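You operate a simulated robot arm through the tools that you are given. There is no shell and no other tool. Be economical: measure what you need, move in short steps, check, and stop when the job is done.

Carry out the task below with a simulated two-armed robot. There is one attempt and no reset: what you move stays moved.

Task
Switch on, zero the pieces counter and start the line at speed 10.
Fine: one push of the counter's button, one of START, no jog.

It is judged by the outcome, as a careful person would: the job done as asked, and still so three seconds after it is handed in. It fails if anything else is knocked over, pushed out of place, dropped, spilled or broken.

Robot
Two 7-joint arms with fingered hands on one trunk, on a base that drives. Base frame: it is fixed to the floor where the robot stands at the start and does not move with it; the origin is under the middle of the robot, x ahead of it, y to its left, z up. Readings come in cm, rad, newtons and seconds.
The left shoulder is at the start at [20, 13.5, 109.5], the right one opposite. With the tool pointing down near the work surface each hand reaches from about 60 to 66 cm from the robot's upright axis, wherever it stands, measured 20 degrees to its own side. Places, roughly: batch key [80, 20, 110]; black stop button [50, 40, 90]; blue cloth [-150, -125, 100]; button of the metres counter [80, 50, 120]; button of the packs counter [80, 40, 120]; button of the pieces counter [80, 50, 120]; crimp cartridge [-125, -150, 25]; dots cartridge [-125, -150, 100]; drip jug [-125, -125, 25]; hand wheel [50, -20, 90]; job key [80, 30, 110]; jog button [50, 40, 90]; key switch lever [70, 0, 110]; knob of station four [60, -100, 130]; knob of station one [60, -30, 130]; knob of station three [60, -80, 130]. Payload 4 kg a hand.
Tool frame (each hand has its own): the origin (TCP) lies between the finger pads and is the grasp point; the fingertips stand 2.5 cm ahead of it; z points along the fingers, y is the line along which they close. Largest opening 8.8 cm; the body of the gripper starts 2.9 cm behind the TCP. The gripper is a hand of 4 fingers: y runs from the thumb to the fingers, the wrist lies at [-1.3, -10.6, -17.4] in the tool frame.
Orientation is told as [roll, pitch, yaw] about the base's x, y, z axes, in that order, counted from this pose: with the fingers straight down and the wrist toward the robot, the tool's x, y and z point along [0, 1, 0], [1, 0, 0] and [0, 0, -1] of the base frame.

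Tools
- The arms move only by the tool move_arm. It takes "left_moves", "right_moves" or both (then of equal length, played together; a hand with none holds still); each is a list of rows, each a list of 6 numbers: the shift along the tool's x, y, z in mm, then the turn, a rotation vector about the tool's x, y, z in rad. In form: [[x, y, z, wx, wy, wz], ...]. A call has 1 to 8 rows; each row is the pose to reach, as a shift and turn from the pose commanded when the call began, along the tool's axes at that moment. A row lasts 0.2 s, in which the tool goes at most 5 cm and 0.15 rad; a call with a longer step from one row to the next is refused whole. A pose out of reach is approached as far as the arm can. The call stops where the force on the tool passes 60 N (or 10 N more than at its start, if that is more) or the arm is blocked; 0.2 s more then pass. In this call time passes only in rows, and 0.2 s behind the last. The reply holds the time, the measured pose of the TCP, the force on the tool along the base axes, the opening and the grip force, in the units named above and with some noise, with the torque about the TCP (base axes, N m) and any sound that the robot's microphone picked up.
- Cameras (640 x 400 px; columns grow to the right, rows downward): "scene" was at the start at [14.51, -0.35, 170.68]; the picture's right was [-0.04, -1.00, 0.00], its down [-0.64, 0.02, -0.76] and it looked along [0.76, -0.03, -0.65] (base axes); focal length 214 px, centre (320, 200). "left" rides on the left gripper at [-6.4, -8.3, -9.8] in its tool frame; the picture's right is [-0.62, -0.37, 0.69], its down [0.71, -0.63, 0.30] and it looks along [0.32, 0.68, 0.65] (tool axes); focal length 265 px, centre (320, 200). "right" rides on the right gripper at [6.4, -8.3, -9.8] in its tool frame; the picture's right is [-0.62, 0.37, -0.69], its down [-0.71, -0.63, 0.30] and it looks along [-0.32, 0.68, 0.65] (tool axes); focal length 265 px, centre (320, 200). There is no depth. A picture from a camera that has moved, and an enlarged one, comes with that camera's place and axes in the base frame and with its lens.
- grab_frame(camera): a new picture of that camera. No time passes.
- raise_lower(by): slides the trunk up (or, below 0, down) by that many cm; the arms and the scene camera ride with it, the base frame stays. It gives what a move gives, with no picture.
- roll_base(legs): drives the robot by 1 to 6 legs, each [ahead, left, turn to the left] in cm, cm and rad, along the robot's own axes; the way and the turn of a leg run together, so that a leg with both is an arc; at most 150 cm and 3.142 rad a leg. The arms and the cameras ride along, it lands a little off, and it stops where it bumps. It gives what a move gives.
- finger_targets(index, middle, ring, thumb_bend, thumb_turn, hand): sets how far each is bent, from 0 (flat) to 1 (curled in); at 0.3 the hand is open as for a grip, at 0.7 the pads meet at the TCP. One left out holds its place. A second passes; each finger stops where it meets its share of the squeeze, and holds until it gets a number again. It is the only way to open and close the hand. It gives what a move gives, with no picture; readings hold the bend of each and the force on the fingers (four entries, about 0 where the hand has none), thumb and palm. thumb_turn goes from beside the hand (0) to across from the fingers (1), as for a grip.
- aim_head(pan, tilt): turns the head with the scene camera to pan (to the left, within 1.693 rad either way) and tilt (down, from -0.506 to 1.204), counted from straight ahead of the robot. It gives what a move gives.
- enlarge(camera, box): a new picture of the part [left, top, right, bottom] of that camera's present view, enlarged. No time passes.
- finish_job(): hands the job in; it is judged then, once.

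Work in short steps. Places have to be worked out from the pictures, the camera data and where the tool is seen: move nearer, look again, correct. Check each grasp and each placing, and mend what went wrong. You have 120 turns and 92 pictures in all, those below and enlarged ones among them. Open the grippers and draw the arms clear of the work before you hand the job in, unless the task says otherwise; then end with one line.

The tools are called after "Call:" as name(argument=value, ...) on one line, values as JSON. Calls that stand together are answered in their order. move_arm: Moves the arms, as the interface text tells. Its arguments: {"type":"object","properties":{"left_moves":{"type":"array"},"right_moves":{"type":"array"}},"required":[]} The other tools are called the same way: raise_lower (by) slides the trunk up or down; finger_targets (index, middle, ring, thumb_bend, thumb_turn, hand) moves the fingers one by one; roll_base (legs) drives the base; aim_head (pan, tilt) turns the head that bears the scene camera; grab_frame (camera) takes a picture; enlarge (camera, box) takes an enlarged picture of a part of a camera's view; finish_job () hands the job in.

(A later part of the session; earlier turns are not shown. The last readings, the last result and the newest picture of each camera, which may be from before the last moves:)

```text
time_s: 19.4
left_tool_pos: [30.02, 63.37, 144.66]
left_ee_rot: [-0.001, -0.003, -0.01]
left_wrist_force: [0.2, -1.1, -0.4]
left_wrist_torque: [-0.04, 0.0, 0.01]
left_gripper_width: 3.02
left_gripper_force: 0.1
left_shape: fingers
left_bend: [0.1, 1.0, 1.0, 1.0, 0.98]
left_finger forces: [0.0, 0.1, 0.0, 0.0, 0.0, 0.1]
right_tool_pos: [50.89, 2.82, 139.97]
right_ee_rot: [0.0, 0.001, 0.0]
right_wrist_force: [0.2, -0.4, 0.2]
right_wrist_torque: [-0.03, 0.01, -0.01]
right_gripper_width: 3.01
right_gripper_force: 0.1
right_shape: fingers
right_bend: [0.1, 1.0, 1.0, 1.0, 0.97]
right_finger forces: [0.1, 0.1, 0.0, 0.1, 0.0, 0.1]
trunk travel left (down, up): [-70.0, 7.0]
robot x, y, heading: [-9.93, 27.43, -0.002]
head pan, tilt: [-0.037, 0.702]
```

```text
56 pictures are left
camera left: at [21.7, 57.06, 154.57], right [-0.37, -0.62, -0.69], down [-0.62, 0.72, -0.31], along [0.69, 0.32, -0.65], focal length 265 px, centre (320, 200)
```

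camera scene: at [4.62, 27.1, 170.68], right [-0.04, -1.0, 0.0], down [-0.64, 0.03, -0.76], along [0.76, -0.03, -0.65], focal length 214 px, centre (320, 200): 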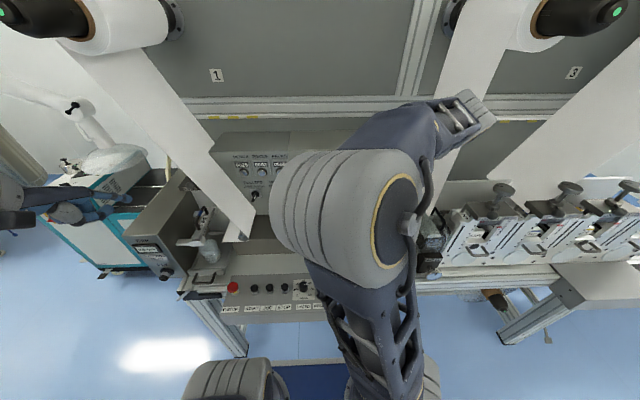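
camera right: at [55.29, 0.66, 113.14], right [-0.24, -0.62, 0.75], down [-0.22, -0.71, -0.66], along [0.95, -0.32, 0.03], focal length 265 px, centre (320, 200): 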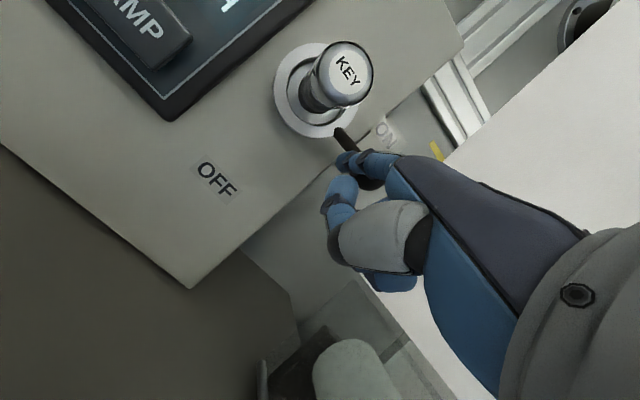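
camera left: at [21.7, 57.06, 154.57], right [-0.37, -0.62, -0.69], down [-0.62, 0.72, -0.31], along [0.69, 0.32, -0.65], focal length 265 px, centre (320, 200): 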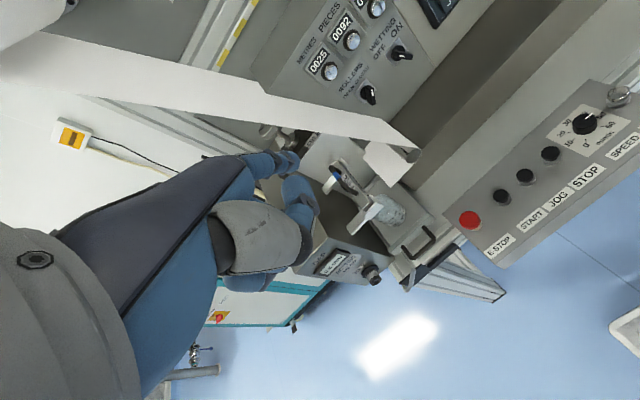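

Pieces button confirmed at about [76.4, 47, 124.7]. I bring the left hand toward the front of it, moving right first to keep clear of the web and pitching the hand as it extends.

Call:
move_arm(left_moves=[[-28, 30, 18, 0, 0, 0], [-56, 60, 36, 0, 0, 0], [-84, 92, 54, 0, 0, 0], [-110, 125, 72, -0.1, 0, 0], [-130, 162, 90, -0.2, 0, 0], [-145, 200, 108, -0.3, 0, 0], [-154, 240, 125, -0.4, 0, 0], [-154, 278, 145, -0.5, 0, 0]])

Call:
grab_frame(camera="scene")

```text
time_s: 21.4
left_tool_pos: [56.9, 52.55, 130.25]
left_ee_rot: [-0.001, -0.506, 0.097]
left_wrist_force: [-0.4, -0.2, -0.2]
left_wrist_torque: [-0.01, 0.03, -0.01]
left_gripper_width: 3.03
left_gripper_force: 0.1
left_shape: fingers
left_bend: [0.1, 1.0, 1.0, 1.0, 0.97]
left_finger forces: [0.0, 0.1, 0.1, 0.1, 0.0, 0.1]
right_tool_pos: [50.85, 2.89, 140.14]
right_ee_rot: [-0.002, -0.001, 0.0]
right_wrist_force: [0.2, -0.3, -0.3]
right_wrist_torque: [-0.05, 0.01, -0.02]
right_gripper_width: 2.99
right_gripper_force: 0.0
right_shape: fingers
right_bend: [0.1, 1.0, 1.0, 1.0, 0.97]
right_finger forces: [0.0, 0.0, 0.1, 0.0, 0.0, 0.0]
trunk travel left (down, up): [-70.0, 7.0]
robot x, y, heading: [-9.78, 27.49, -0.003]
head pan, tilt: [-0.037, 0.702]
stopped in row 8 (left hand): the arm was blocked; the commanded pose is now the measured one
```

```text
55 pictures are left
camera scene: at [4.58, 27.18, 170.68], right [-0.04, -1.0, 0.0], down [-0.64, 0.03, -0.76], along [0.76, -0.03, -0.64], focal length 214 px, centre (320, 200)
```

scene: 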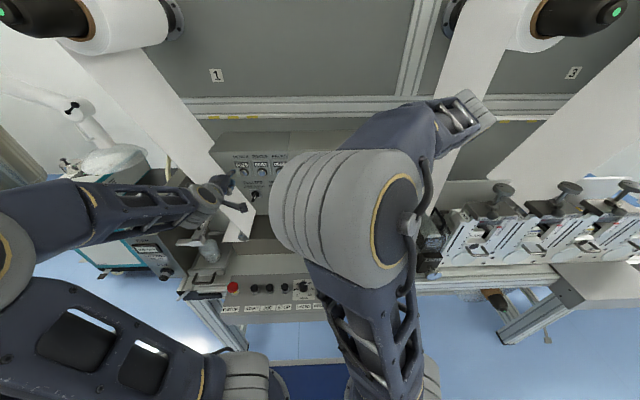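

The left wrist hit a limit. I'll give the arm a straighter line: base back 8 cm and right 10 cm.

Call:
roll_base(legs=[[-8, -10, 0]])

```text
time_s: 22.7
left_tool_pos: [48.69, 42.19, 130.39]
left_ee_rot: [0.0, -0.505, 0.092]
left_wrist_force: [0.6, 0.6, -0.6]
left_wrist_torque: [-0.01, -0.02, 0.0]
left_gripper_width: 3.04
left_gripper_force: 0.0
left_shape: fingers
left_bend: [0.1, 1.0, 1.0, 1.0, 0.97]
left_finger forces: [0.0, 0.0, 0.1, 0.0, 0.0, 0.0]
right_tool_pos: [42.61, -7.39, 139.98]
right_ee_rot: [0.0, 0.0, -0.001]
right_wrist_force: [-0.2, -0.3, -0.7]
right_wrist_torque: [0.02, -0.01, -0.04]
right_gripper_width: 2.99
right_gripper_force: 0.2
right_shape: fingers
right_bend: [0.1, 1.0, 1.0, 1.0, 0.97]
right_finger forces: [0.1, 0.1, 0.0, 0.0, 0.0, 0.1]
trunk travel left (down, up): [-70.0, 7.0]
robot x, y, heading: [-18.19, 17.25, -0.003]
head pan, tilt: [-0.037, 0.702]
```

Now I move the left hand to the standoff before the pieces button, TCP about [64.6, 48, 119.5], finger forward.

Call:
move_arm(left_moves=[[9, 18, 35, -0.06, -0.009, 0.016], [17, 36, 70, -0.12, -0.018, 0.032], [26, 54, 105, -0.18, -0.027, 0.048], [34, 72, 140, -0.24, -0.036, 0.064], [43, 90, 174, -0.295, -0.045, 0.08]])

Call:
grab_frame(camera="left")

Call:
grab_frame(camera="scene")

```text
time_s: 23.9
left_tool_pos: [64.5, 47.93, 119.45]
left_ee_rot: [0.02, -0.8, -0.013]
left_wrist_force: [-0.5, -0.3, 0.5]
left_wrist_torque: [0.0, 0.0, -0.02]
left_gripper_width: 3.03
left_gripper_force: 0.1
left_shape: fingers
left_bend: [0.1, 1.0, 1.0, 1.0, 0.97]
left_finger forces: [0.0, 0.0, 0.0, 0.0, 0.0, 0.0]
right_tool_pos: [42.62, -7.4, 140.07]
right_ee_rot: [-0.002, 0.0, 0.0]
right_wrist_force: [-1.1, -0.3, -0.9]
right_wrist_torque: [0.03, 0.01, -0.04]
right_gripper_width: 3.0
right_gripper_force: 0.1
right_shape: fingers
right_bend: [0.1, 1.0, 1.0, 1.0, 0.97]
right_finger forces: [0.0, 0.1, 0.0, 0.0, 0.0, 0.0]
trunk travel left (down, up): [-70.0, 7.0]
robot x, y, heading: [-18.15, 17.41, -0.009]
head pan, tilt: [-0.037, 0.702]
```

```text
54 pictures are left
camera left: at [51.73, 41.6, 120.24], right [0.24, -0.61, -0.76], down [-0.22, 0.72, -0.65], along [0.94, 0.33, 0.04], focal length 265 px, centre (320, 200)
```

left: 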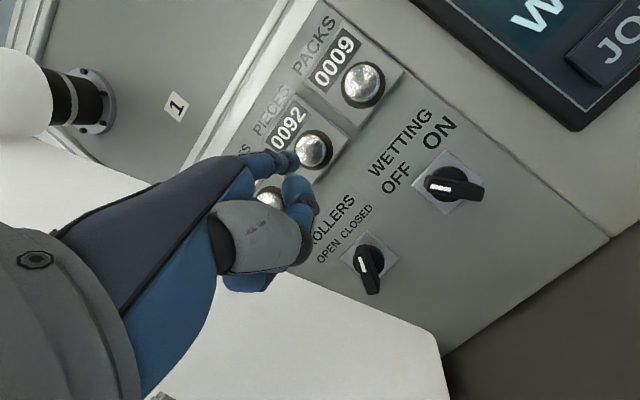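

```text
53 pictures are left
camera scene: at [-3.65, 16.89, 170.69], right [-0.04, -1.0, 0.0], down [-0.64, 0.03, -0.76], along [0.76, -0.03, -0.65], focal length 214 px, centre (320, 200)
```

scene: 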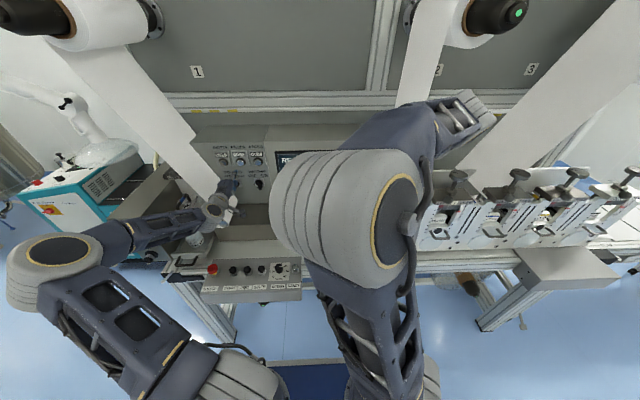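

Tip predicted at [69.9, 46.9, 124.5], aligned with the pieces button. To have reach, I draw the hand back 4 cm and roll the base forward 7 cm.

Call:
move_arm(left_moves=[[0, -28, -29, 0, 0, 0]])

Call:
roll_base(legs=[[7, 0, 0]])

Call:
enlarge(camera="left", box=[220, 60, 420, 220])

```text
time_s: 24.3
left_tool_pos: [60.57, 47.92, 119.39]
left_ee_rot: [0.02, -0.802, -0.013]
left_wrist_force: [-0.3, -1.1, -0.5]
left_wrist_torque: [-0.02, 0.04, -0.02]
left_gripper_width: 3.01
left_gripper_force: 0.0
left_shape: fingers
left_bend: [0.1, 1.0, 1.0, 1.0, 0.97]
left_finger forces: [0.0, 0.1, 0.0, 0.1, 0.0, 0.0]
right_tool_pos: [42.63, -7.34, 140.01]
right_ee_rot: [0.0, 0.0, -0.003]
right_wrist_force: [0.1, 0.0, 0.9]
right_wrist_torque: [0.04, -0.02, 0.01]
right_gripper_width: 3.01
right_gripper_force: 0.1
right_shape: fingers
right_bend: [0.1, 1.0, 1.0, 1.0, 0.97]
right_finger forces: [0.1, 0.0, 0.0, 0.0, 0.0, 0.0]
trunk travel left (down, up): [-70.0, 7.0]
robot x, y, heading: [-18.34, 17.07, -0.002]
head pan, tilt: [-0.037, 0.702]
```

```text
time_s: 25.3
left_tool_pos: [67.5, 48.1, 119.49]
left_ee_rot: [0.019, -0.8, -0.011]
left_wrist_force: [-0.1, 0.2, 0.4]
left_wrist_torque: [0.01, 0.03, 0.01]
left_gripper_width: 3.0
left_gripper_force: 0.0
left_shape: fingers
left_bend: [0.1, 1.0, 1.0, 1.0, 0.97]
left_finger forces: [0.1, 0.1, 0.0, 0.0, 0.1, 0.1]
right_tool_pos: [49.6, -7.36, 140.06]
right_ee_rot: [0.0, 0.001, 0.0]
right_wrist_force: [-0.8, 0.3, 0.1]
right_wrist_torque: [-0.03, -0.04, 0.0]
right_gripper_width: 3.03
right_gripper_force: 0.1
right_shape: fingers
right_bend: [0.1, 1.0, 1.0, 1.0, 0.97]
right_finger forces: [0.0, 0.0, 0.0, 0.1, 0.0, 0.0]
trunk travel left (down, up): [-70.0, 7.0]
robot x, y, heading: [-10.97, 17.36, 0.002]
head pan, tilt: [-0.037, 0.702]
```

```text
2.50 times, centred on (320, 140) of left
camera zoom: at [54.75, 41.64, 120.26], right [0.24, -0.61, -0.75], down [-0.22, 0.72, -0.65], along [0.94, 0.33, 0.04], focal length 664 px, centre (320, 350)
```

zoom: 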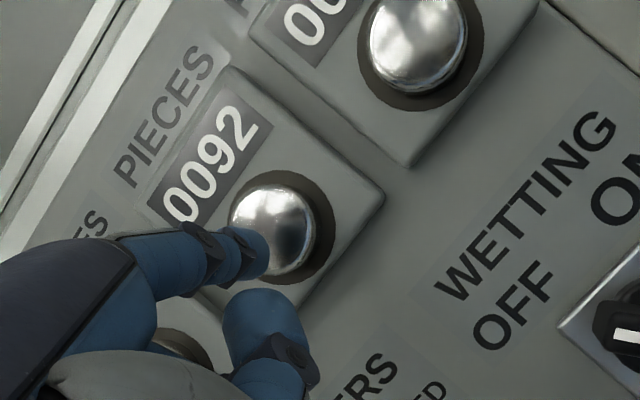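

Finger lines up with the PIECES button, about 2.5–3 cm short. I press forward in small rows.

Call:
move_arm(left_moves=[[-1, 12, 9, 0, 0, 0], [-1, 19, 16, 0, 0, 0], [-1, 23, 20, 0, 0, 0], [-1, 26, 23, 0, 0, 0]])

Call:
enlarge(camera="left", box=[220, 60, 420, 220])

```text
time_s: 26.3
left_tool_pos: [70.74, 47.9, 119.69]
left_ee_rot: [0.018, -0.799, -0.011]
left_wrist_force: [-44.1, 0.8, -0.3]
left_wrist_torque: [-0.08, -2.23, -0.46]
left_gripper_width: 3.05
left_gripper_force: 22.1
left_shape: fingers
left_bend: [0.1, 1.0, 1.0, 1.0, 0.97]
left_finger forces: [43.8, 0.0, 0.0, 0.1, 0.1, 0.1]
right_tool_pos: [49.43, -7.36, 140.06]
right_ee_rot: [0.001, 0.001, 0.0]
right_wrist_force: [-0.1, -0.2, -0.3]
right_wrist_torque: [-0.02, 0.0, -0.02]
right_gripper_width: 3.01
right_gripper_force: 0.0
right_shape: fingers
right_bend: [0.1, 1.0, 1.0, 1.0, 0.97]
right_finger forces: [0.0, 0.0, 0.0, 0.0, 0.0, 0.0]
trunk travel left (down, up): [-70.0, 7.0]
robot x, y, heading: [-11.13, 17.04, -0.009]
head pan, tilt: [-0.037, 0.702]
heard: click
```

```text
2.50 times, centred on (320, 140) of left
camera zoom: at [57.96, 41.58, 120.51], right [0.24, -0.61, -0.76], down [-0.22, 0.72, -0.65], along [0.94, 0.33, 0.04], focal length 664 px, centre (320, 350)
```

zoom: 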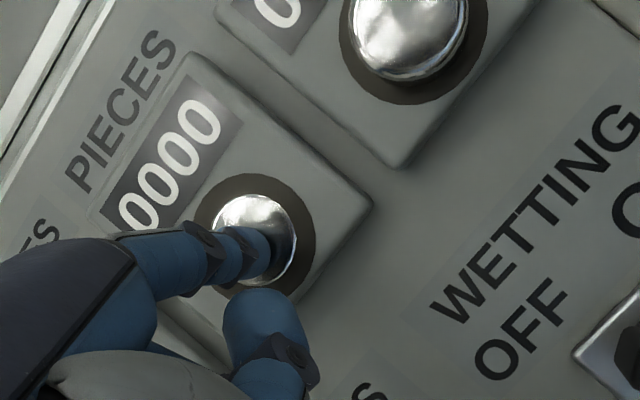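

The pieces counter reads 0000 with one click. I withdraw straight back.

Call:
move_arm(left_moves=[[0, -25, -26, 0, 0, 0], [0, -50, -52, 0, 0, 0], [0, -75, -78, 0, 0, 0], [-20, -100, -104, 0, 0, 0]])

Call:
grab_frame(camera="left")

Call:
grab_frame(camera="scene")

```text
time_s: 27.3
left_tool_pos: [56.53, 45.88, 119.7]
left_ee_rot: [0.018, -0.801, -0.01]
left_wrist_force: [-0.3, -0.3, -0.4]
left_wrist_torque: [-0.01, 0.05, -0.01]
left_gripper_width: 3.01
left_gripper_force: 0.1
left_shape: fingers
left_bend: [0.1, 1.0, 1.0, 1.0, 0.97]
left_finger forces: [0.0, 0.0, 0.1, 0.0, 0.1, 0.1]
right_tool_pos: [49.7, -7.45, 139.97]
right_ee_rot: [0.0, 0.0, -0.001]
right_wrist_force: [0.2, -0.6, -0.5]
right_wrist_torque: [-0.04, 0.01, 0.01]
right_gripper_width: 3.02
right_gripper_force: 0.0
right_shape: fingers
right_bend: [0.1, 1.0, 1.0, 1.0, 0.97]
right_finger forces: [0.0, 0.1, 0.0, 0.0, 0.1, 0.1]
trunk travel left (down, up): [-70.0, 7.0]
robot x, y, heading: [-11.39, 17.35, -0.005]
head pan, tilt: [-0.037, 0.702]
```

```text
50 pictures are left
camera left: at [43.85, 39.51, 120.55], right [0.24, -0.61, -0.75], down [-0.22, 0.72, -0.65], along [0.94, 0.33, 0.04], focal length 265 px, centre (320, 200)
```

left: 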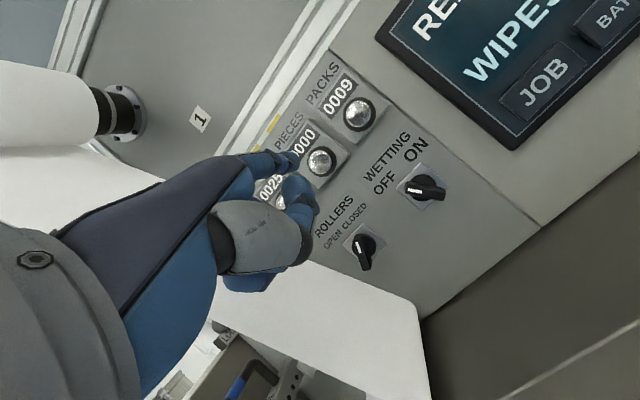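

```text
49 pictures are left
camera scene: at [3.4, 16.9, 170.67], right [-0.04, -1.0, 0.0], down [-0.64, 0.03, -0.76], along [0.76, -0.03, -0.65], focal length 214 px, centre (320, 200)
```

scene: 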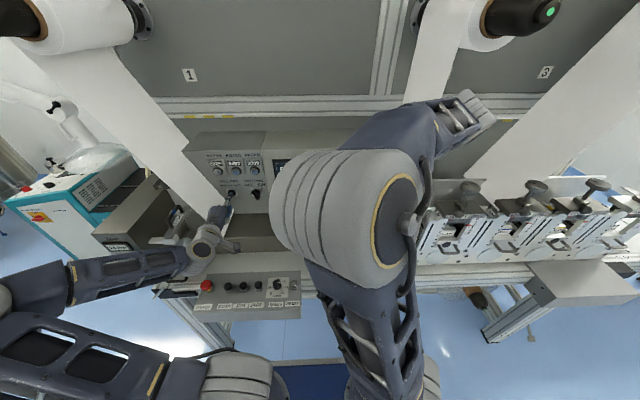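

Counters read 0025 / 0000 / 0009 as wanted. Before bringing the left hand over the speed knob, I shift the right arm further right so the arms keep apart.

Call:
move_arm(right_moves=[[-40, -5, 0, 0, 0, 0], [-80, -15, 0, 0, 0, 0], [-120, -30, 0, 0, 0, 0], [-150, -50, 0, 0, 0, 0]])

Call:
move_arm(left_moves=[[-20, -1, -2, 0.133, 0, 0], [-44, -2, -4, 0.267, 0, 0], [-70, -3, -5, 0.4, 0, 0], [-95, -4, -6, 0.533, 0, 0], [-120, -5, -8, 0.667, 0, 0], [-144, -6, -9, 0.8, 0, 0]])

Call:
grab_frame(camera="scene")

Call:
grab_frame(camera="left")

```text
time_s: 28.3
left_tool_pos: [56.58, 45.99, 119.7]
left_ee_rot: [0.016, -0.801, -0.011]
left_wrist_force: [0.1, 0.3, -0.5]
left_wrist_torque: [0.01, 0.03, -0.03]
left_gripper_width: 3.0
left_gripper_force: 0.0
left_shape: fingers
left_bend: [0.1, 1.0, 1.0, 1.0, 0.97]
left_finger forces: [0.0, 0.1, 0.0, 0.0, 0.0, 0.0]
right_tool_pos: [44.8, -22.67, 139.9]
right_ee_rot: [-0.003, 0.001, -0.001]
right_wrist_force: [0.0, -0.2, 0.2]
right_wrist_torque: [-0.01, -0.03, 0.02]
right_gripper_width: 2.99
right_gripper_force: 0.0
right_shape: fingers
right_bend: [0.1, 1.0, 1.0, 1.0, 0.97]
right_finger forces: [0.1, 0.0, 0.0, 0.1, 0.0, 0.0]
trunk travel left (down, up): [-70.0, 7.0]
robot x, y, heading: [-10.98, 17.11, -0.006]
head pan, tilt: [-0.037, 0.702]
```

```text
time_s: 29.7
left_tool_pos: [55.86, 31.64, 120.11]
left_ee_rot: [0.017, -0.005, -0.002]
left_wrist_force: [-0.6, 0.2, -0.1]
left_wrist_torque: [0.01, -0.02, 0.0]
left_gripper_width: 3.02
left_gripper_force: 0.1
left_shape: fingers
left_bend: [0.1, 1.0, 1.0, 1.0, 0.97]
left_finger forces: [0.0, 0.1, 0.0, 0.0, 0.1, 0.1]
right_tool_pos: [44.55, -22.55, 139.9]
right_ee_rot: [0.0, 0.002, -0.002]
right_wrist_force: [-0.2, 0.5, -1.0]
right_wrist_torque: [0.0, -0.02, 0.02]
right_gripper_width: 3.0
right_gripper_force: 0.0
right_shape: fingers
right_bend: [0.1, 1.0, 1.0, 1.0, 0.97]
right_finger forces: [0.0, 0.0, 0.0, 0.0, 0.0, 0.1]
trunk travel left (down, up): [-70.0, 7.0]
robot x, y, heading: [-11.06, 17.27, -0.003]
head pan, tilt: [-0.037, 0.702]
```

```text
48 pictures are left
camera scene: at [3.33, 16.89, 170.68], right [-0.04, -1.0, 0.0], down [-0.64, 0.03, -0.76], along [0.76, -0.03, -0.65], focal length 214 px, centre (320, 200)
```

scene: 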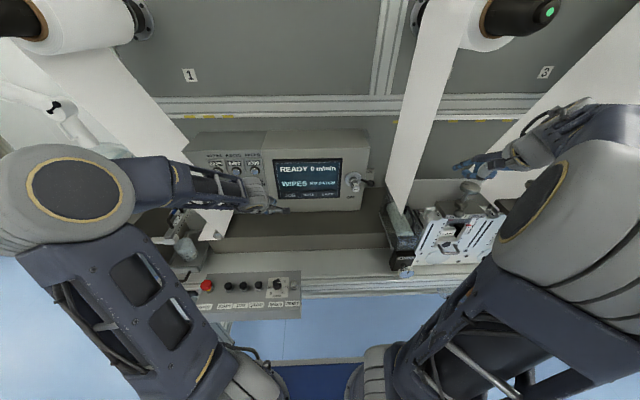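

```text
47 pictures are left
camera left: at [47.48, 25.04, 129.74], right [-0.37, -0.61, -0.7], down [-0.63, 0.72, -0.3], along [0.69, 0.33, -0.65], focal length 265 px, centre (320, 200)
```

left: 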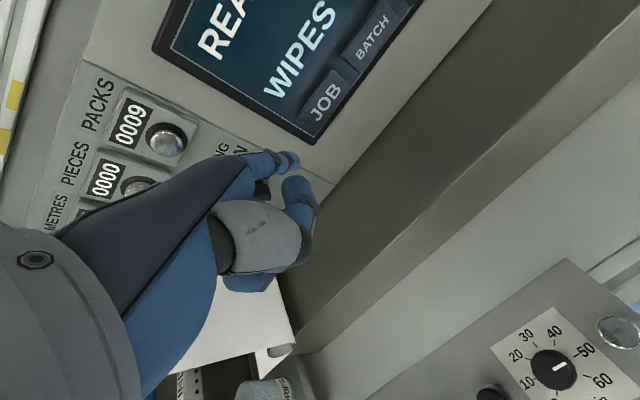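

The view is clear now; I zoom on the dial from both cameras.

Call:
enlarge(camera="scene", box=[190, 265, 310, 325])

Call:
enlarge(camera="left", box=[460, 280, 640, 400])

```text
5.33 times, centred on (250, 295) of scene
camera zoom: at [3.33, 16.89, 170.68], right [-0.04, -1.0, 0.0], down [-0.64, 0.03, -0.76], along [0.76, -0.03, -0.65], focal length 1144 px, centre (693, -307)
```

zoom: 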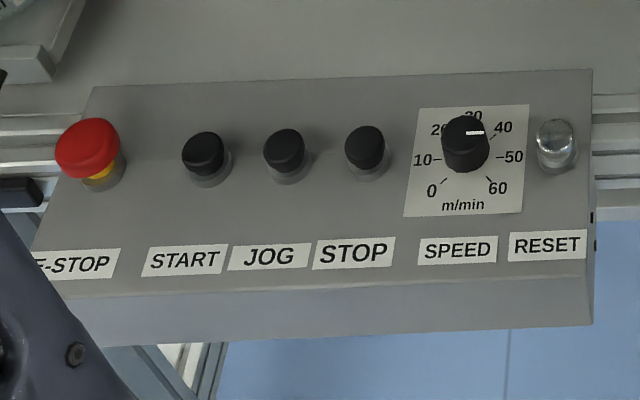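

```text
3.33 times, centred on (550, 340) of left
camera zoom: at [47.48, 25.04, 129.74], right [-0.37, -0.61, -0.7], down [-0.63, 0.72, -0.3], along [0.69, 0.33, -0.65], focal length 885 px, centre (-447, -267)
```

zoom: 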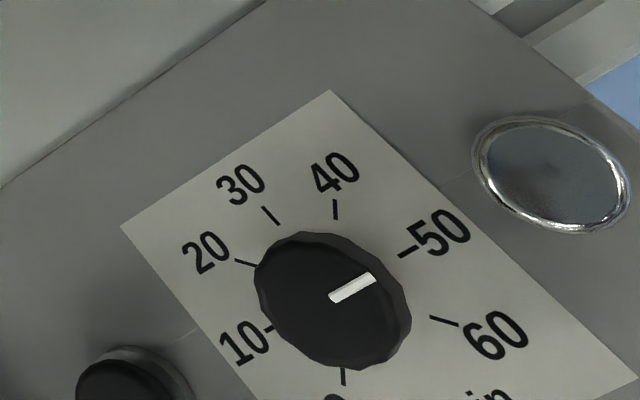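

The pointer stands at 50 (toward −y); 10 lies toward +y, so the knob needs a 180° turn counter-clockwise. Knob top is about [46.6, 31.5, 93], panel z≈89. I open the left hand and go above it with yaw −0.6.

Call:
finger_targets(hand="left", index=0.3, middle=0.3, ring=0.3, thumb_bend=0.3, thumb_turn=1)

Call:
move_arm(left_moves=[[0, -19, 30, 0, 0, 0.12], [0, -37, 60, 0, 0, 0.24], [0, -56, 90, 0, 0, 0.36], [0, -74, 120, 0, 0, 0.48], [0, -93, 150, 0, 0, 0.6]])

Call:
grab_frame(camera="left")

Call:
grab_frame(camera="scene")

```text
time_s: 30.7
left_tool_pos: [55.71, 31.57, 120.01]
left_ee_rot: [0.012, 0.001, 0.001]
left_wrist_force: [0.1, -0.3, -0.3]
left_wrist_torque: [-0.01, 0.0, -0.02]
left_gripper_width: 8.48
left_gripper_force: 0.1
left_shape: fingers
left_bend: [0.3, 0.3, 0.3, 0.3, 0.98]
left_finger forces: [0.1, 0.0, 0.0, 0.0, 0.0, 0.0]
right_tool_pos: [44.63, -22.59, 139.99]
right_ee_rot: [0.0, 0.001, -0.002]
right_wrist_force: [0.5, -0.9, -0.5]
right_wrist_torque: [0.0, 0.0, 0.0]
right_gripper_width: 3.0
right_gripper_force: 0.0
right_shape: fingers
right_bend: [0.1, 1.0, 1.0, 1.0, 0.97]
right_finger forces: [0.0, 0.1, 0.1, 0.0, 0.1, 0.1]
trunk travel left (down, up): [-70.0, 7.0]
robot x, y, heading: [-10.98, 17.34, 0.001]
head pan, tilt: [-0.037, 0.702]
```

```text
time_s: 31.9
left_tool_pos: [46.08, 31.7, 104.9]
left_ee_rot: [0.01, 0.007, -0.6]
left_wrist_force: [-0.2, -0.8, -0.4]
left_wrist_torque: [0.0, 0.01, 0.01]
left_gripper_width: 8.46
left_gripper_force: 0.0
left_shape: fingers
left_bend: [0.3, 0.3, 0.3, 0.3, 0.98]
left_finger forces: [0.1, 0.0, 0.1, 0.0, 0.0, 0.1]
right_tool_pos: [44.5, -22.67, 139.98]
right_ee_rot: [0.0, 0.001, -0.002]
right_wrist_force: [0.4, -0.2, 0.2]
right_wrist_torque: [0.0, -0.02, 0.0]
right_gripper_width: 3.02
right_gripper_force: 0.0
right_shape: fingers
right_bend: [0.1, 1.0, 1.0, 1.0, 0.97]
right_finger forces: [0.1, 0.0, 0.1, 0.1, 0.0, 0.1]
trunk travel left (down, up): [-70.0, 7.0]
robot x, y, heading: [-11.26, 17.6, -0.005]
head pan, tilt: [-0.037, 0.702]
```

```text
44 pictures are left
camera left: at [35.66, 31.05, 114.74], right [-0.65, -0.29, -0.7], down [-0.12, 0.95, -0.29], along [0.75, -0.11, -0.65], focal length 265 px, centre (320, 200)
```

left: 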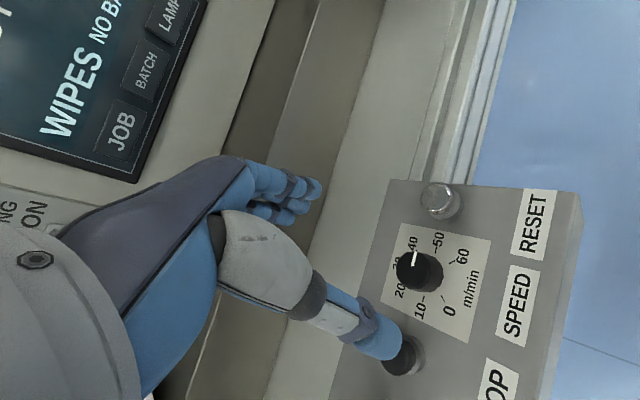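

```text
43 pictures are left
camera scene: at [3.36, 16.86, 170.68], right [-0.04, -1.0, 0.0], down [-0.64, 0.03, -0.76], along [0.76, -0.03, -0.65], focal length 214 px, centre (320, 200)
```

scene: 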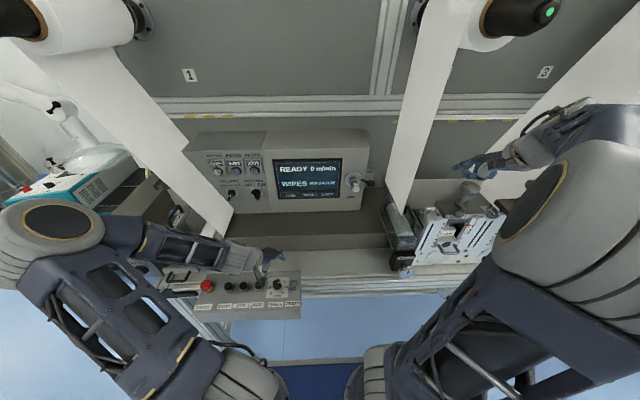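

I narrow the opening so it fits between STOP and RESET, and test a yaw of about −1.6, which should suit the left arm.

Call:
finger_targets(hand="left", index=0.43, middle=0.43, ring=0.43, thumb_bend=0.43)

Call:
move_arm(left_moves=[[0, 2, 0, 0, 0, 0.14], [0, 2, 0, 0, 0, 0.28], [0, 2, 0, 0, 0, 0.42], [0, 2, 0, 0, 0, 0.56], [0, 2, 0, 0, 0, 0.7], [0, 2, 0, 0, 0, 0.84], [0, 2, 0, 0, 0, 0.97]])

Call:
grab_frame(camera="left")

Call:
enlarge(camera="scene", box=[180, 220, 320, 330])

```text
time_s: 32.9
left_tool_pos: [46.08, 31.72, 104.94]
left_ee_rot: [0.011, 0.008, -0.599]
left_wrist_force: [-0.5, 0.3, -0.3]
left_wrist_torque: [-0.01, -0.03, 0.08]
left_gripper_width: 5.72
left_gripper_force: 0.1
left_shape: fingers
left_bend: [0.43, 0.43, 0.43, 0.43, 0.99]
left_finger forces: [0.0, 0.0, 0.0, 0.1, 0.1, 0.0]
right_tool_pos: [44.57, -22.69, 139.93]
right_ee_rot: [0.0, 0.0, -0.002]
right_wrist_force: [-0.4, 0.0, 0.4]
right_wrist_torque: [0.02, 0.02, -0.03]
right_gripper_width: 3.0
right_gripper_force: 0.1
right_shape: fingers
right_bend: [0.1, 1.0, 1.0, 1.0, 0.97]
right_finger forces: [0.1, 0.0, 0.0, 0.1, 0.0, 0.0]
trunk travel left (down, up): [-70.0, 7.0]
robot x, y, heading: [-11.04, 17.59, -0.004]
head pan, tilt: [-0.037, 0.702]
```

```text
time_s: 34.5
left_tool_pos: [46.4, 31.58, 104.7]
left_ee_rot: [0.001, 0.014, -1.571]
left_wrist_force: [-0.1, -0.4, -0.5]
left_wrist_torque: [0.02, -0.01, 0.0]
left_gripper_width: 5.74
left_gripper_force: 0.1
left_shape: fingers
left_bend: [0.43, 0.43, 0.43, 0.43, 0.99]
left_finger forces: [0.0, 0.1, 0.1, 0.0, 0.0, 0.1]
right_tool_pos: [44.56, -22.72, 139.91]
right_ee_rot: [0.0, 0.0, -0.003]
right_wrist_force: [-0.2, -0.5, 0.3]
right_wrist_torque: [-0.01, 0.03, 0.01]
right_gripper_width: 2.98
right_gripper_force: 0.0
right_shape: fingers
right_bend: [0.1, 1.0, 1.0, 1.0, 0.97]
right_finger forces: [0.1, 0.0, 0.0, 0.0, 0.1, 0.0]
trunk travel left (down, up): [-70.0, 7.0]
robot x, y, heading: [-11.12, 17.14, -0.002]
head pan, tilt: [-0.037, 0.702]
```

```text
42 pictures are left
camera left: at [39.98, 39.9, 114.73], right [-0.62, 0.38, -0.69], down [0.71, 0.63, -0.3], along [0.32, -0.67, -0.66], focal length 265 px, centre (320, 200)
```

left: 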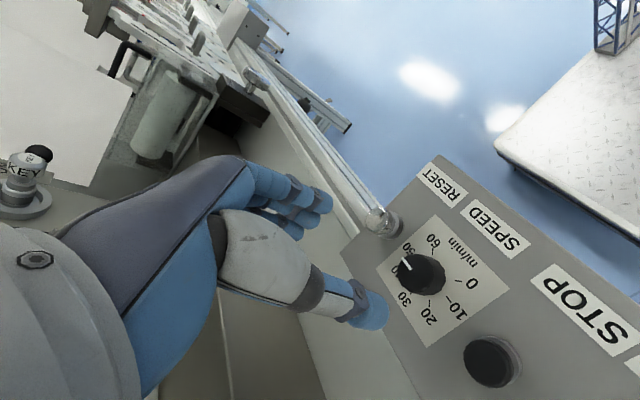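

```text
3.64 times, centred on (250, 275) of scene
camera zoom: at [3.35, 16.88, 170.68], right [-0.04, -1.0, 0.0], down [-0.64, 0.03, -0.76], along [0.76, -0.03, -0.65], focal length 780 px, centre (574, -73)
```

zoom: 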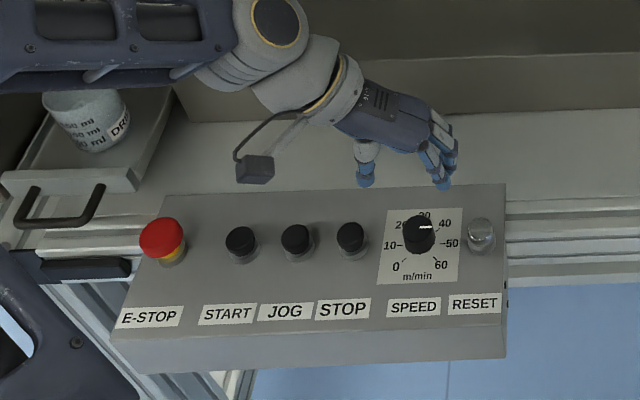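

Knob at about [46.4, 31.8, 93]; the pinch is centred above it. I descend most of the way and check.

Call:
move_arm(left_moves=[[0, -2, 35, 0, 0, 0], [0, -2, 70, 0, 0, 0], [0, -2, 100, 0, 0, 0]])

Call:
grab_frame(camera="left")

Call:
enlarge(camera="scene", box=[180, 220, 320, 330])

```text
time_s: 35.3
left_tool_pos: [46.52, 31.91, 94.73]
left_ee_rot: [0.001, 0.014, -1.569]
left_wrist_force: [1.1, -0.3, -0.4]
left_wrist_torque: [0.01, 0.04, -0.01]
left_gripper_width: 5.72
left_gripper_force: 0.0
left_shape: fingers
left_bend: [0.43, 0.43, 0.43, 0.43, 0.99]
left_finger forces: [0.1, 0.1, 0.1, 0.0, 0.0, 0.1]
right_tool_pos: [44.59, -22.68, 139.85]
right_ee_rot: [0.001, 0.001, 0.0]
right_wrist_force: [-0.3, 0.1, -0.4]
right_wrist_torque: [-0.04, -0.01, -0.03]
right_gripper_width: 2.98
right_gripper_force: 0.0
right_shape: fingers
right_bend: [0.1, 1.0, 1.0, 1.0, 0.97]
right_finger forces: [0.1, 0.0, 0.1, 0.1, 0.0, 0.0]
trunk travel left (down, up): [-70.0, 7.0]
robot x, y, heading: [-11.41, 17.53, -0.002]
head pan, tilt: [-0.037, 0.702]
```

```text
40 pictures are left
camera left: at [40.09, 40.15, 104.71], right [-0.62, 0.38, -0.69], down [0.71, 0.64, -0.3], along [0.33, -0.67, -0.66], focal length 265 px, centre (320, 200)
```

left: 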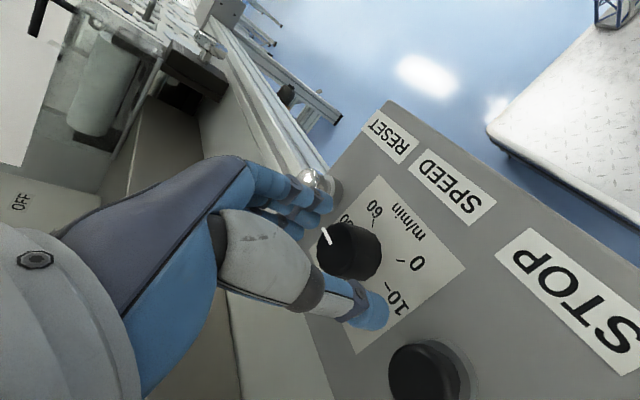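

```text
3.64 times, centred on (250, 275) of scene
camera zoom: at [3.35, 16.88, 170.68], right [-0.04, -1.0, 0.0], down [-0.64, 0.03, -0.76], along [0.76, -0.03, -0.65], focal length 780 px, centre (574, -73)
```

zoom: 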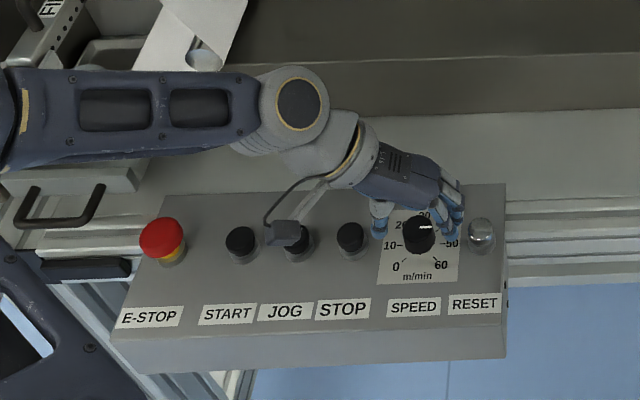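

The knob sits between thumb and fingers. I descend the last 2.3 cm and close gently.

Call:
move_arm(left_moves=[[-2, -2, 12, 0, 0, 0], [-2, -2, 22, 0, 0, 0]])

Call:
finger_targets(hand="left", index=0.66, middle=0.66, ring=0.5, thumb_bend=0.66)

Call:
grab_frame(camera="left")

```text
time_s: 35.9
left_tool_pos: [46.07, 32.2, 92.42]
left_ee_rot: [-0.001, 0.014, -1.567]
left_wrist_force: [0.4, 0.4, -0.4]
left_wrist_torque: [0.01, -0.01, -0.01]
left_gripper_width: 5.74
left_gripper_force: 0.0
left_shape: fingers
left_bend: [0.43, 0.43, 0.43, 0.43, 0.99]
left_finger forces: [0.1, 0.1, 0.0, 0.1, 0.0, 0.0]
right_tool_pos: [44.65, -22.7, 139.92]
right_ee_rot: [0.0, -0.001, -0.001]
right_wrist_force: [0.6, 0.5, 0.0]
right_wrist_torque: [0.0, 0.0, 0.0]
right_gripper_width: 2.99
right_gripper_force: 0.0
right_shape: fingers
right_bend: [0.1, 1.0, 1.0, 1.0, 0.97]
right_finger forces: [0.1, 0.1, 0.0, 0.0, 0.0, 0.0]
trunk travel left (down, up): [-70.0, 7.0]
robot x, y, heading: [-11.39, 17.21, -0.003]
head pan, tilt: [-0.037, 0.702]
```

```text
time_s: 36.9
left_tool_pos: [46.09, 32.09, 92.43]
left_ee_rot: [0.0, 0.011, -1.571]
left_wrist_force: [-2.3, -8.9, -3.2]
left_wrist_torque: [-0.13, 0.03, -0.05]
left_gripper_width: 2.35
left_gripper_force: 8.2
left_shape: fingers
left_bend: [0.57, 0.59, 0.5, 0.61, 1.0]
left_finger forces: [6.5, 6.1, 0.1, 0.0, 3.7, 0.0]
right_tool_pos: [44.65, -22.71, 139.93]
right_ee_rot: [-0.002, 0.001, -0.002]
right_wrist_force: [-0.5, -0.1, 0.3]
right_wrist_torque: [-0.04, 0.02, 0.04]
right_gripper_width: 2.98
right_gripper_force: 0.0
right_shape: fingers
right_bend: [0.1, 1.0, 1.0, 1.0, 0.97]
right_finger forces: [0.1, 0.0, 0.0, 0.1, 0.0, 0.1]
trunk travel left (down, up): [-70.0, 7.0]
robot x, y, heading: [-10.76, 17.11, 0.0]
head pan, tilt: [-0.037, 0.702]
```

```text
38 pictures are left
camera left: at [39.74, 40.34, 102.51], right [-0.62, 0.38, -0.69], down [0.71, 0.64, -0.3], along [0.33, -0.67, -0.66], focal length 265 px, centre (320, 200)
```

left: 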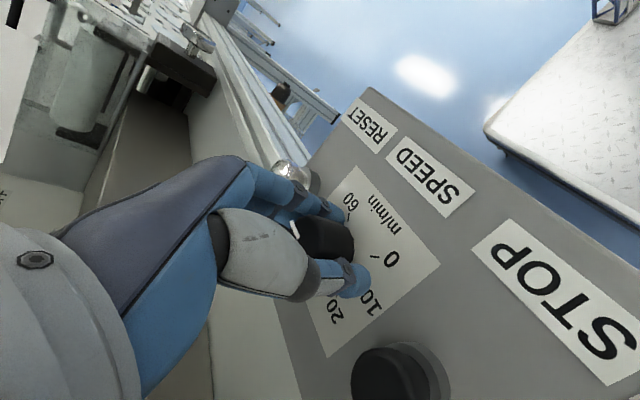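

The grip is off balance, with the fingers loaded more than the thumb. I shift 3 mm toward the finger side and re-close a bit firmer.

Call:
move_arm(left_moves=[[0, 3, 0, 0, 0, 0]])

Call:
finger_targets(hand="left", index=0.72, middle=0.72, thumb_bend=0.75)

```text
time_s: 37.3
left_tool_pos: [46.16, 31.85, 92.61]
left_ee_rot: [0.0, 0.014, -1.566]
left_wrist_force: [-2.8, -3.0, -3.7]
left_wrist_torque: [0.0, 0.09, -0.01]
left_gripper_width: 2.36
left_gripper_force: 7.6
left_shape: fingers
left_bend: [0.58, 0.6, 0.5, 0.6, 1.0]
left_finger forces: [5.2, 4.2, 0.1, 0.0, 5.9, 0.1]
right_tool_pos: [44.61, -22.7, 139.89]
right_ee_rot: [0.0, -0.002, -0.002]
right_wrist_force: [-0.5, 0.6, 0.2]
right_wrist_torque: [0.0, 0.0, 0.02]
right_gripper_width: 3.02
right_gripper_force: 0.0
right_shape: fingers
right_bend: [0.1, 1.0, 1.0, 1.0, 0.97]
right_finger forces: [0.1, 0.0, 0.0, 0.1, 0.0, 0.0]
trunk travel left (down, up): [-70.0, 7.0]
robot x, y, heading: [-11.37, 17.33, -0.007]
head pan, tilt: [-0.037, 0.702]
```

```text
time_s: 38.3
left_tool_pos: [46.15, 31.92, 92.59]
left_ee_rot: [-0.001, 0.013, -1.569]
left_wrist_force: [-3.4, 0.3, -9.3]
left_wrist_torque: [0.09, 0.08, -0.02]
left_gripper_width: 2.19
left_gripper_force: 14.3
left_shape: fingers
left_bend: [0.59, 0.61, 0.5, 0.61, 1.0]
left_finger forces: [7.9, 7.4, 0.0, 0.0, 13.1, 0.0]
right_tool_pos: [44.63, -22.71, 139.9]
right_ee_rot: [0.0, 0.0, -0.001]
right_wrist_force: [0.1, -0.4, 0.2]
right_wrist_torque: [-0.02, -0.03, 0.01]
right_gripper_width: 2.99
right_gripper_force: 0.1
right_shape: fingers
right_bend: [0.1, 1.0, 1.0, 1.0, 0.97]
right_finger forces: [0.0, 0.0, 0.0, 0.0, 0.1, 0.0]
trunk travel left (down, up): [-70.0, 7.0]
robot x, y, heading: [-10.95, 17.55, -0.002]
head pan, tilt: [-0.037, 0.702]
```

Balanced grip, about 13 N. Now I turn counter-clockwise (yaw +) about the TCP by 1 rad.

Call:
move_arm(left_moves=[[0, 0, 0, 0, 0, -0.14], [0, 0, 0, 0, 0, -0.28], [0, 0, 0, 0, 0, -0.42], [0, 0, 0, 0, 0, -0.56], [0, 0, 0, 0, 0, -0.7], [0, 0, 0, 0, 0, -0.84], [0, 0, 0, 0, 0, -0.98]])

Call:
enlarge(camera="scene", box=[180, 220, 320, 330])

Call:
grab_frame(camera="left")

```text
time_s: 39.9
left_tool_pos: [46.05, 31.57, 92.67]
left_ee_rot: [0.004, 0.004, -0.589]
left_wrist_force: [-8.2, -23.4, -12.2]
left_wrist_torque: [-0.39, 0.31, -0.1]
left_gripper_width: 1.25
left_gripper_force: 18.4
left_shape: fingers
left_bend: [0.59, 0.61, 0.5, 0.68, 0.95]
left_finger forces: [12.2, 10.5, 0.0, 0.1, 14.4, 0.1]
right_tool_pos: [44.63, -22.78, 139.97]
right_ee_rot: [-0.001, 0.0, -0.002]
right_wrist_force: [-0.3, 0.3, 0.4]
right_wrist_torque: [0.0, 0.0, 0.01]
right_gripper_width: 2.99
right_gripper_force: 0.0
right_shape: fingers
right_bend: [0.1, 1.0, 1.0, 1.0, 0.97]
right_finger forces: [0.0, 0.0, 0.0, 0.0, 0.0, 0.0]
trunk travel left (down, up): [-70.0, 7.0]
robot x, y, heading: [-11.32, 17.09, -0.005]
head pan, tilt: [-0.037, 0.702]
```

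```text
3.64 times, centred on (250, 275) of scene
camera zoom: at [3.36, 16.81, 170.67], right [-0.04, -1.0, 0.0], down [-0.64, 0.03, -0.76], along [0.76, -0.03, -0.65], focal length 780 px, centre (574, -73)
```

zoom: 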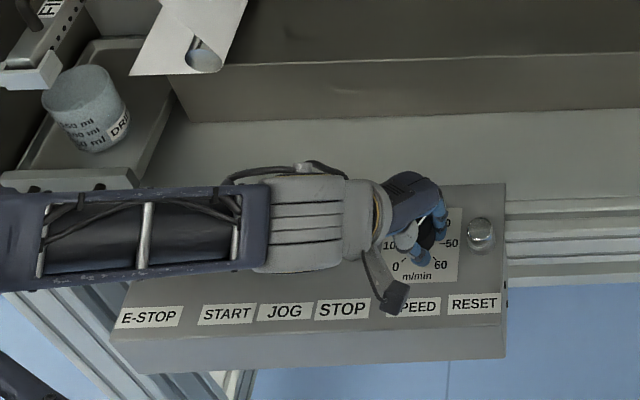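

```text
36 pictures are left
camera left: at [35.69, 30.83, 102.45], right [-0.65, -0.3, -0.69], down [-0.13, 0.95, -0.3], along [0.75, -0.11, -0.66], focal length 265 px, centre (320, 200)
```

left: 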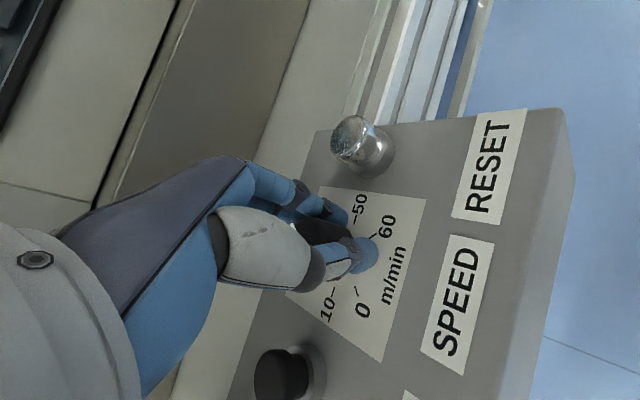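

Lateral load grew and the thumb slipped some. I open, rise and look at the pointer.

Call:
finger_targets(hand="left", index=0.4, middle=0.4, ring=0.4, thumb_bend=0.43, thumb_turn=1)

Call:
move_arm(left_moves=[[0, 0, -40, 0, 0, 0], [0, 0, -80, 0, 0, 0]])

Call:
enlarge(camera="left", box=[300, 140, 540, 340])

```text
time_s: 40.9
left_tool_pos: [46.22, 31.9, 92.59]
left_ee_rot: [0.01, 0.007, -0.586]
left_wrist_force: [0.5, 0.9, 0.3]
left_wrist_torque: [-0.01, 0.01, 0.01]
left_gripper_width: 6.0
left_gripper_force: 0.0
left_shape: fingers
left_bend: [0.4, 0.4, 0.4, 0.43, 0.99]
left_finger forces: [0.1, 0.1, 0.1, 0.0, 0.1, 0.0]
right_tool_pos: [44.7, -22.73, 139.92]
right_ee_rot: [-0.001, 0.001, -0.002]
right_wrist_force: [-0.2, 0.5, -0.3]
right_wrist_torque: [0.01, 0.03, 0.0]
right_gripper_width: 3.0
right_gripper_force: 0.1
right_shape: fingers
right_bend: [0.1, 1.0, 1.0, 1.0, 0.97]
right_finger forces: [0.0, 0.0, 0.1, 0.0, 0.1, 0.0]
trunk travel left (down, up): [-70.0, 7.0]
robot x, y, heading: [-11.04, 17.09, -0.006]
head pan, tilt: [-0.037, 0.702]
```

```text
time_s: 41.5
left_tool_pos: [46.37, 31.81, 100.59]
left_ee_rot: [0.011, 0.007, -0.588]
left_wrist_force: [0.0, 1.0, 0.3]
left_wrist_torque: [0.0, 0.0, -0.01]
left_gripper_width: 5.99
left_gripper_force: 0.0
left_shape: fingers
left_bend: [0.4, 0.4, 0.4, 0.43, 0.99]
left_finger forces: [0.1, 0.0, 0.0, 0.0, 0.0, 0.0]
right_tool_pos: [44.6, -22.75, 139.95]
right_ee_rot: [0.0, -0.001, -0.002]
right_wrist_force: [0.4, -0.1, 0.3]
right_wrist_torque: [-0.01, 0.01, 0.05]
right_gripper_width: 2.98
right_gripper_force: 0.1
right_shape: fingers
right_bend: [0.1, 1.0, 1.0, 1.0, 0.97]
right_finger forces: [0.0, 0.1, 0.0, 0.0, 0.1, 0.0]
trunk travel left (down, up): [-70.0, 7.0]
robot x, y, heading: [-11.15, 17.14, -0.008]
head pan, tilt: [-0.037, 0.702]
```

```text
2.00 times, centred on (420, 240) of left
camera zoom: at [35.94, 31.0, 110.39], right [-0.65, -0.3, -0.7], down [-0.13, 0.95, -0.29], along [0.75, -0.1, -0.66], focal length 531 px, centre (120, 120)
```

zoom: 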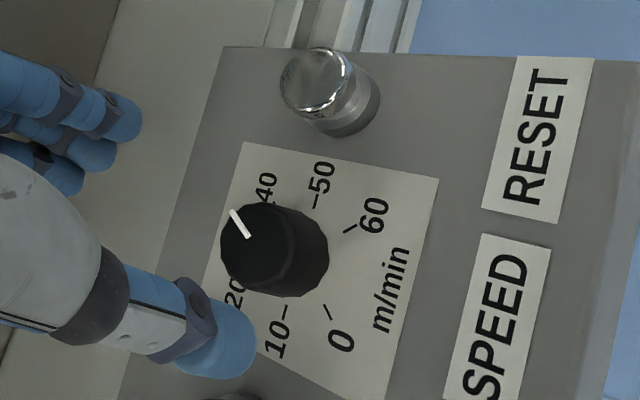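

The knob followed the hand: the pointer now reads about 37. I swing back to yaw −1.57, re-centred on the knob at about [46.6, 31.8].

Call:
move_arm(left_moves=[[0, 0, 0, 0, 0, 0.14], [1, 2, 0, 0, 0, 0.28], [1, 2, 0, 0, 0, 0.42], [1, 2, 0, 0, 0, 0.56], [1, 2, 0, 0, 0, 0.7], [1, 2, 0, 0, 0, 0.84], [1, 2, 0, 0, 0, 0.98], [1, 2, 40, 0, 0, 1.05]])

Call:
enlarge(camera="left", box=[240, 140, 480, 340])

```text
time_s: 43.3
left_tool_pos: [46.3, 31.78, 96.44]
left_ee_rot: [0.0, 0.014, -1.641]
left_wrist_force: [0.3, -0.6, 0.2]
left_wrist_torque: [-0.02, 0.0, 0.01]
left_gripper_width: 5.94
left_gripper_force: 0.1
left_shape: fingers
left_bend: [0.4, 0.4, 0.4, 0.43, 0.99]
left_finger forces: [0.0, 0.0, 0.1, 0.1, 0.1, 0.0]
right_tool_pos: [44.61, -22.76, 139.82]
right_ee_rot: [0.002, -0.001, -0.001]
right_wrist_force: [0.2, 0.0, -0.2]
right_wrist_torque: [0.0, -0.02, -0.02]
right_gripper_width: 2.99
right_gripper_force: 0.0
right_shape: fingers
right_bend: [0.1, 1.0, 1.0, 1.0, 0.97]
right_finger forces: [0.1, 0.0, 0.0, 0.0, 0.1, 0.0]
trunk travel left (down, up): [-70.0, 7.0]
robot x, y, heading: [-11.0, 17.67, -0.004]
head pan, tilt: [-0.037, 0.702]
```

```text
2.00 times, centred on (360, 240) of left
camera zoom: at [40.63, 40.43, 106.48], right [-0.59, 0.42, -0.69], down [0.76, 0.58, -0.3], along [0.28, -0.7, -0.66], focal length 531 px, centre (240, 120)
```

zoom: 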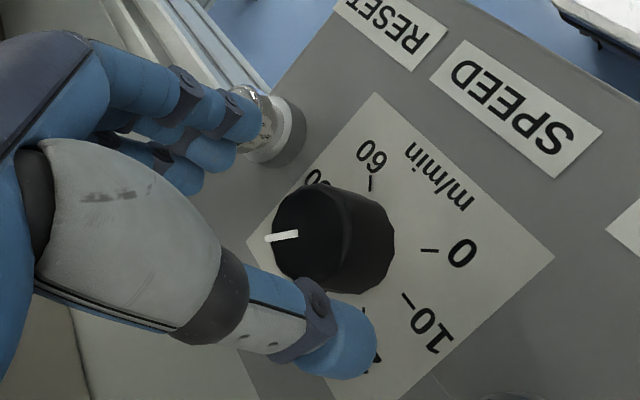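

I tuck the fingers slightly, descend to grip height, and close on the knob.

Call:
finger_targets(hand="left", index=0.45, middle=0.45, ring=0.45, thumb_bend=0.43)

Call:
move_arm(left_moves=[[3, 0, 20, 0, 0, 0], [3, 0, 40, 0, 0, 0]])

Call:
finger_targets(hand="left", index=0.72, middle=0.72, ring=0.5, thumb_bend=0.72)

```text
time_s: 44.3
left_tool_pos: [46.38, 31.71, 96.43]
left_ee_rot: [0.0, 0.012, -1.639]
left_wrist_force: [0.0, 0.5, 0.3]
left_wrist_torque: [0.01, 0.02, -0.02]
left_gripper_width: 5.45
left_gripper_force: 0.2
left_shape: fingers
left_bend: [0.45, 0.45, 0.45, 0.43, 0.99]
left_finger forces: [0.1, 0.1, 0.0, 0.1, 0.1, 0.1]
right_tool_pos: [44.55, -22.73, 139.97]
right_ee_rot: [-0.001, 0.002, -0.002]
right_wrist_force: [0.4, 0.7, -0.4]
right_wrist_torque: [0.0, -0.01, 0.03]
right_gripper_width: 2.98
right_gripper_force: 0.0
right_shape: fingers
right_bend: [0.1, 1.0, 1.0, 1.0, 0.97]
right_finger forces: [0.1, 0.0, 0.0, 0.0, 0.2, 0.0]
trunk travel left (down, up): [-70.0, 7.0]
robot x, y, heading: [-11.21, 16.99, -0.003]
head pan, tilt: [-0.037, 0.702]
```

```text
time_s: 44.9
left_tool_pos: [46.6, 31.7, 92.6]
left_ee_rot: [0.0, 0.013, -1.638]
left_wrist_force: [0.2, 0.1, 0.8]
left_wrist_torque: [0.0, 0.0, 0.0]
left_gripper_width: 5.47
left_gripper_force: 0.1
left_shape: fingers
left_bend: [0.45, 0.45, 0.45, 0.43, 0.99]
left_finger forces: [0.0, 0.0, 0.0, 0.0, 0.0, 0.1]
right_tool_pos: [44.63, -22.65, 139.89]
right_ee_rot: [0.001, 0.001, -0.002]
right_wrist_force: [-0.5, -0.3, 0.1]
right_wrist_torque: [0.02, -0.02, -0.01]
right_gripper_width: 3.01
right_gripper_force: 0.1
right_shape: fingers
right_bend: [0.1, 1.0, 1.0, 1.0, 0.97]
right_finger forces: [0.0, 0.1, 0.1, 0.1, 0.1, 0.0]
trunk travel left (down, up): [-70.0, 7.0]
robot x, y, heading: [-11.1, 17.15, -0.001]
head pan, tilt: [-0.037, 0.702]
```

```text
time_s: 45.9
left_tool_pos: [46.66, 31.84, 92.57]
left_ee_rot: [-0.001, 0.013, -1.637]
left_wrist_force: [2.0, -4.6, -8.7]
left_wrist_torque: [-0.03, 0.01, 0.0]
left_gripper_width: 2.47
left_gripper_force: 13.6
left_shape: fingers
left_bend: [0.59, 0.64, 0.5, 0.59, 1.0]
left_finger forces: [8.5, 8.0, 0.1, 0.1, 10.0, 0.0]
right_tool_pos: [44.64, -22.67, 139.89]
right_ee_rot: [0.001, -0.001, -0.001]
right_wrist_force: [-0.2, 0.4, -0.3]
right_wrist_torque: [-0.03, 0.01, 0.02]
right_gripper_width: 3.01
right_gripper_force: 0.0
right_shape: fingers
right_bend: [0.1, 1.0, 1.0, 1.0, 0.97]
right_finger forces: [0.0, 0.0, 0.1, 0.1, 0.0, 0.0]
trunk travel left (down, up): [-70.0, 7.0]
robot x, y, heading: [-11.22, 17.56, -0.002]
head pan, tilt: [-0.037, 0.702]
```

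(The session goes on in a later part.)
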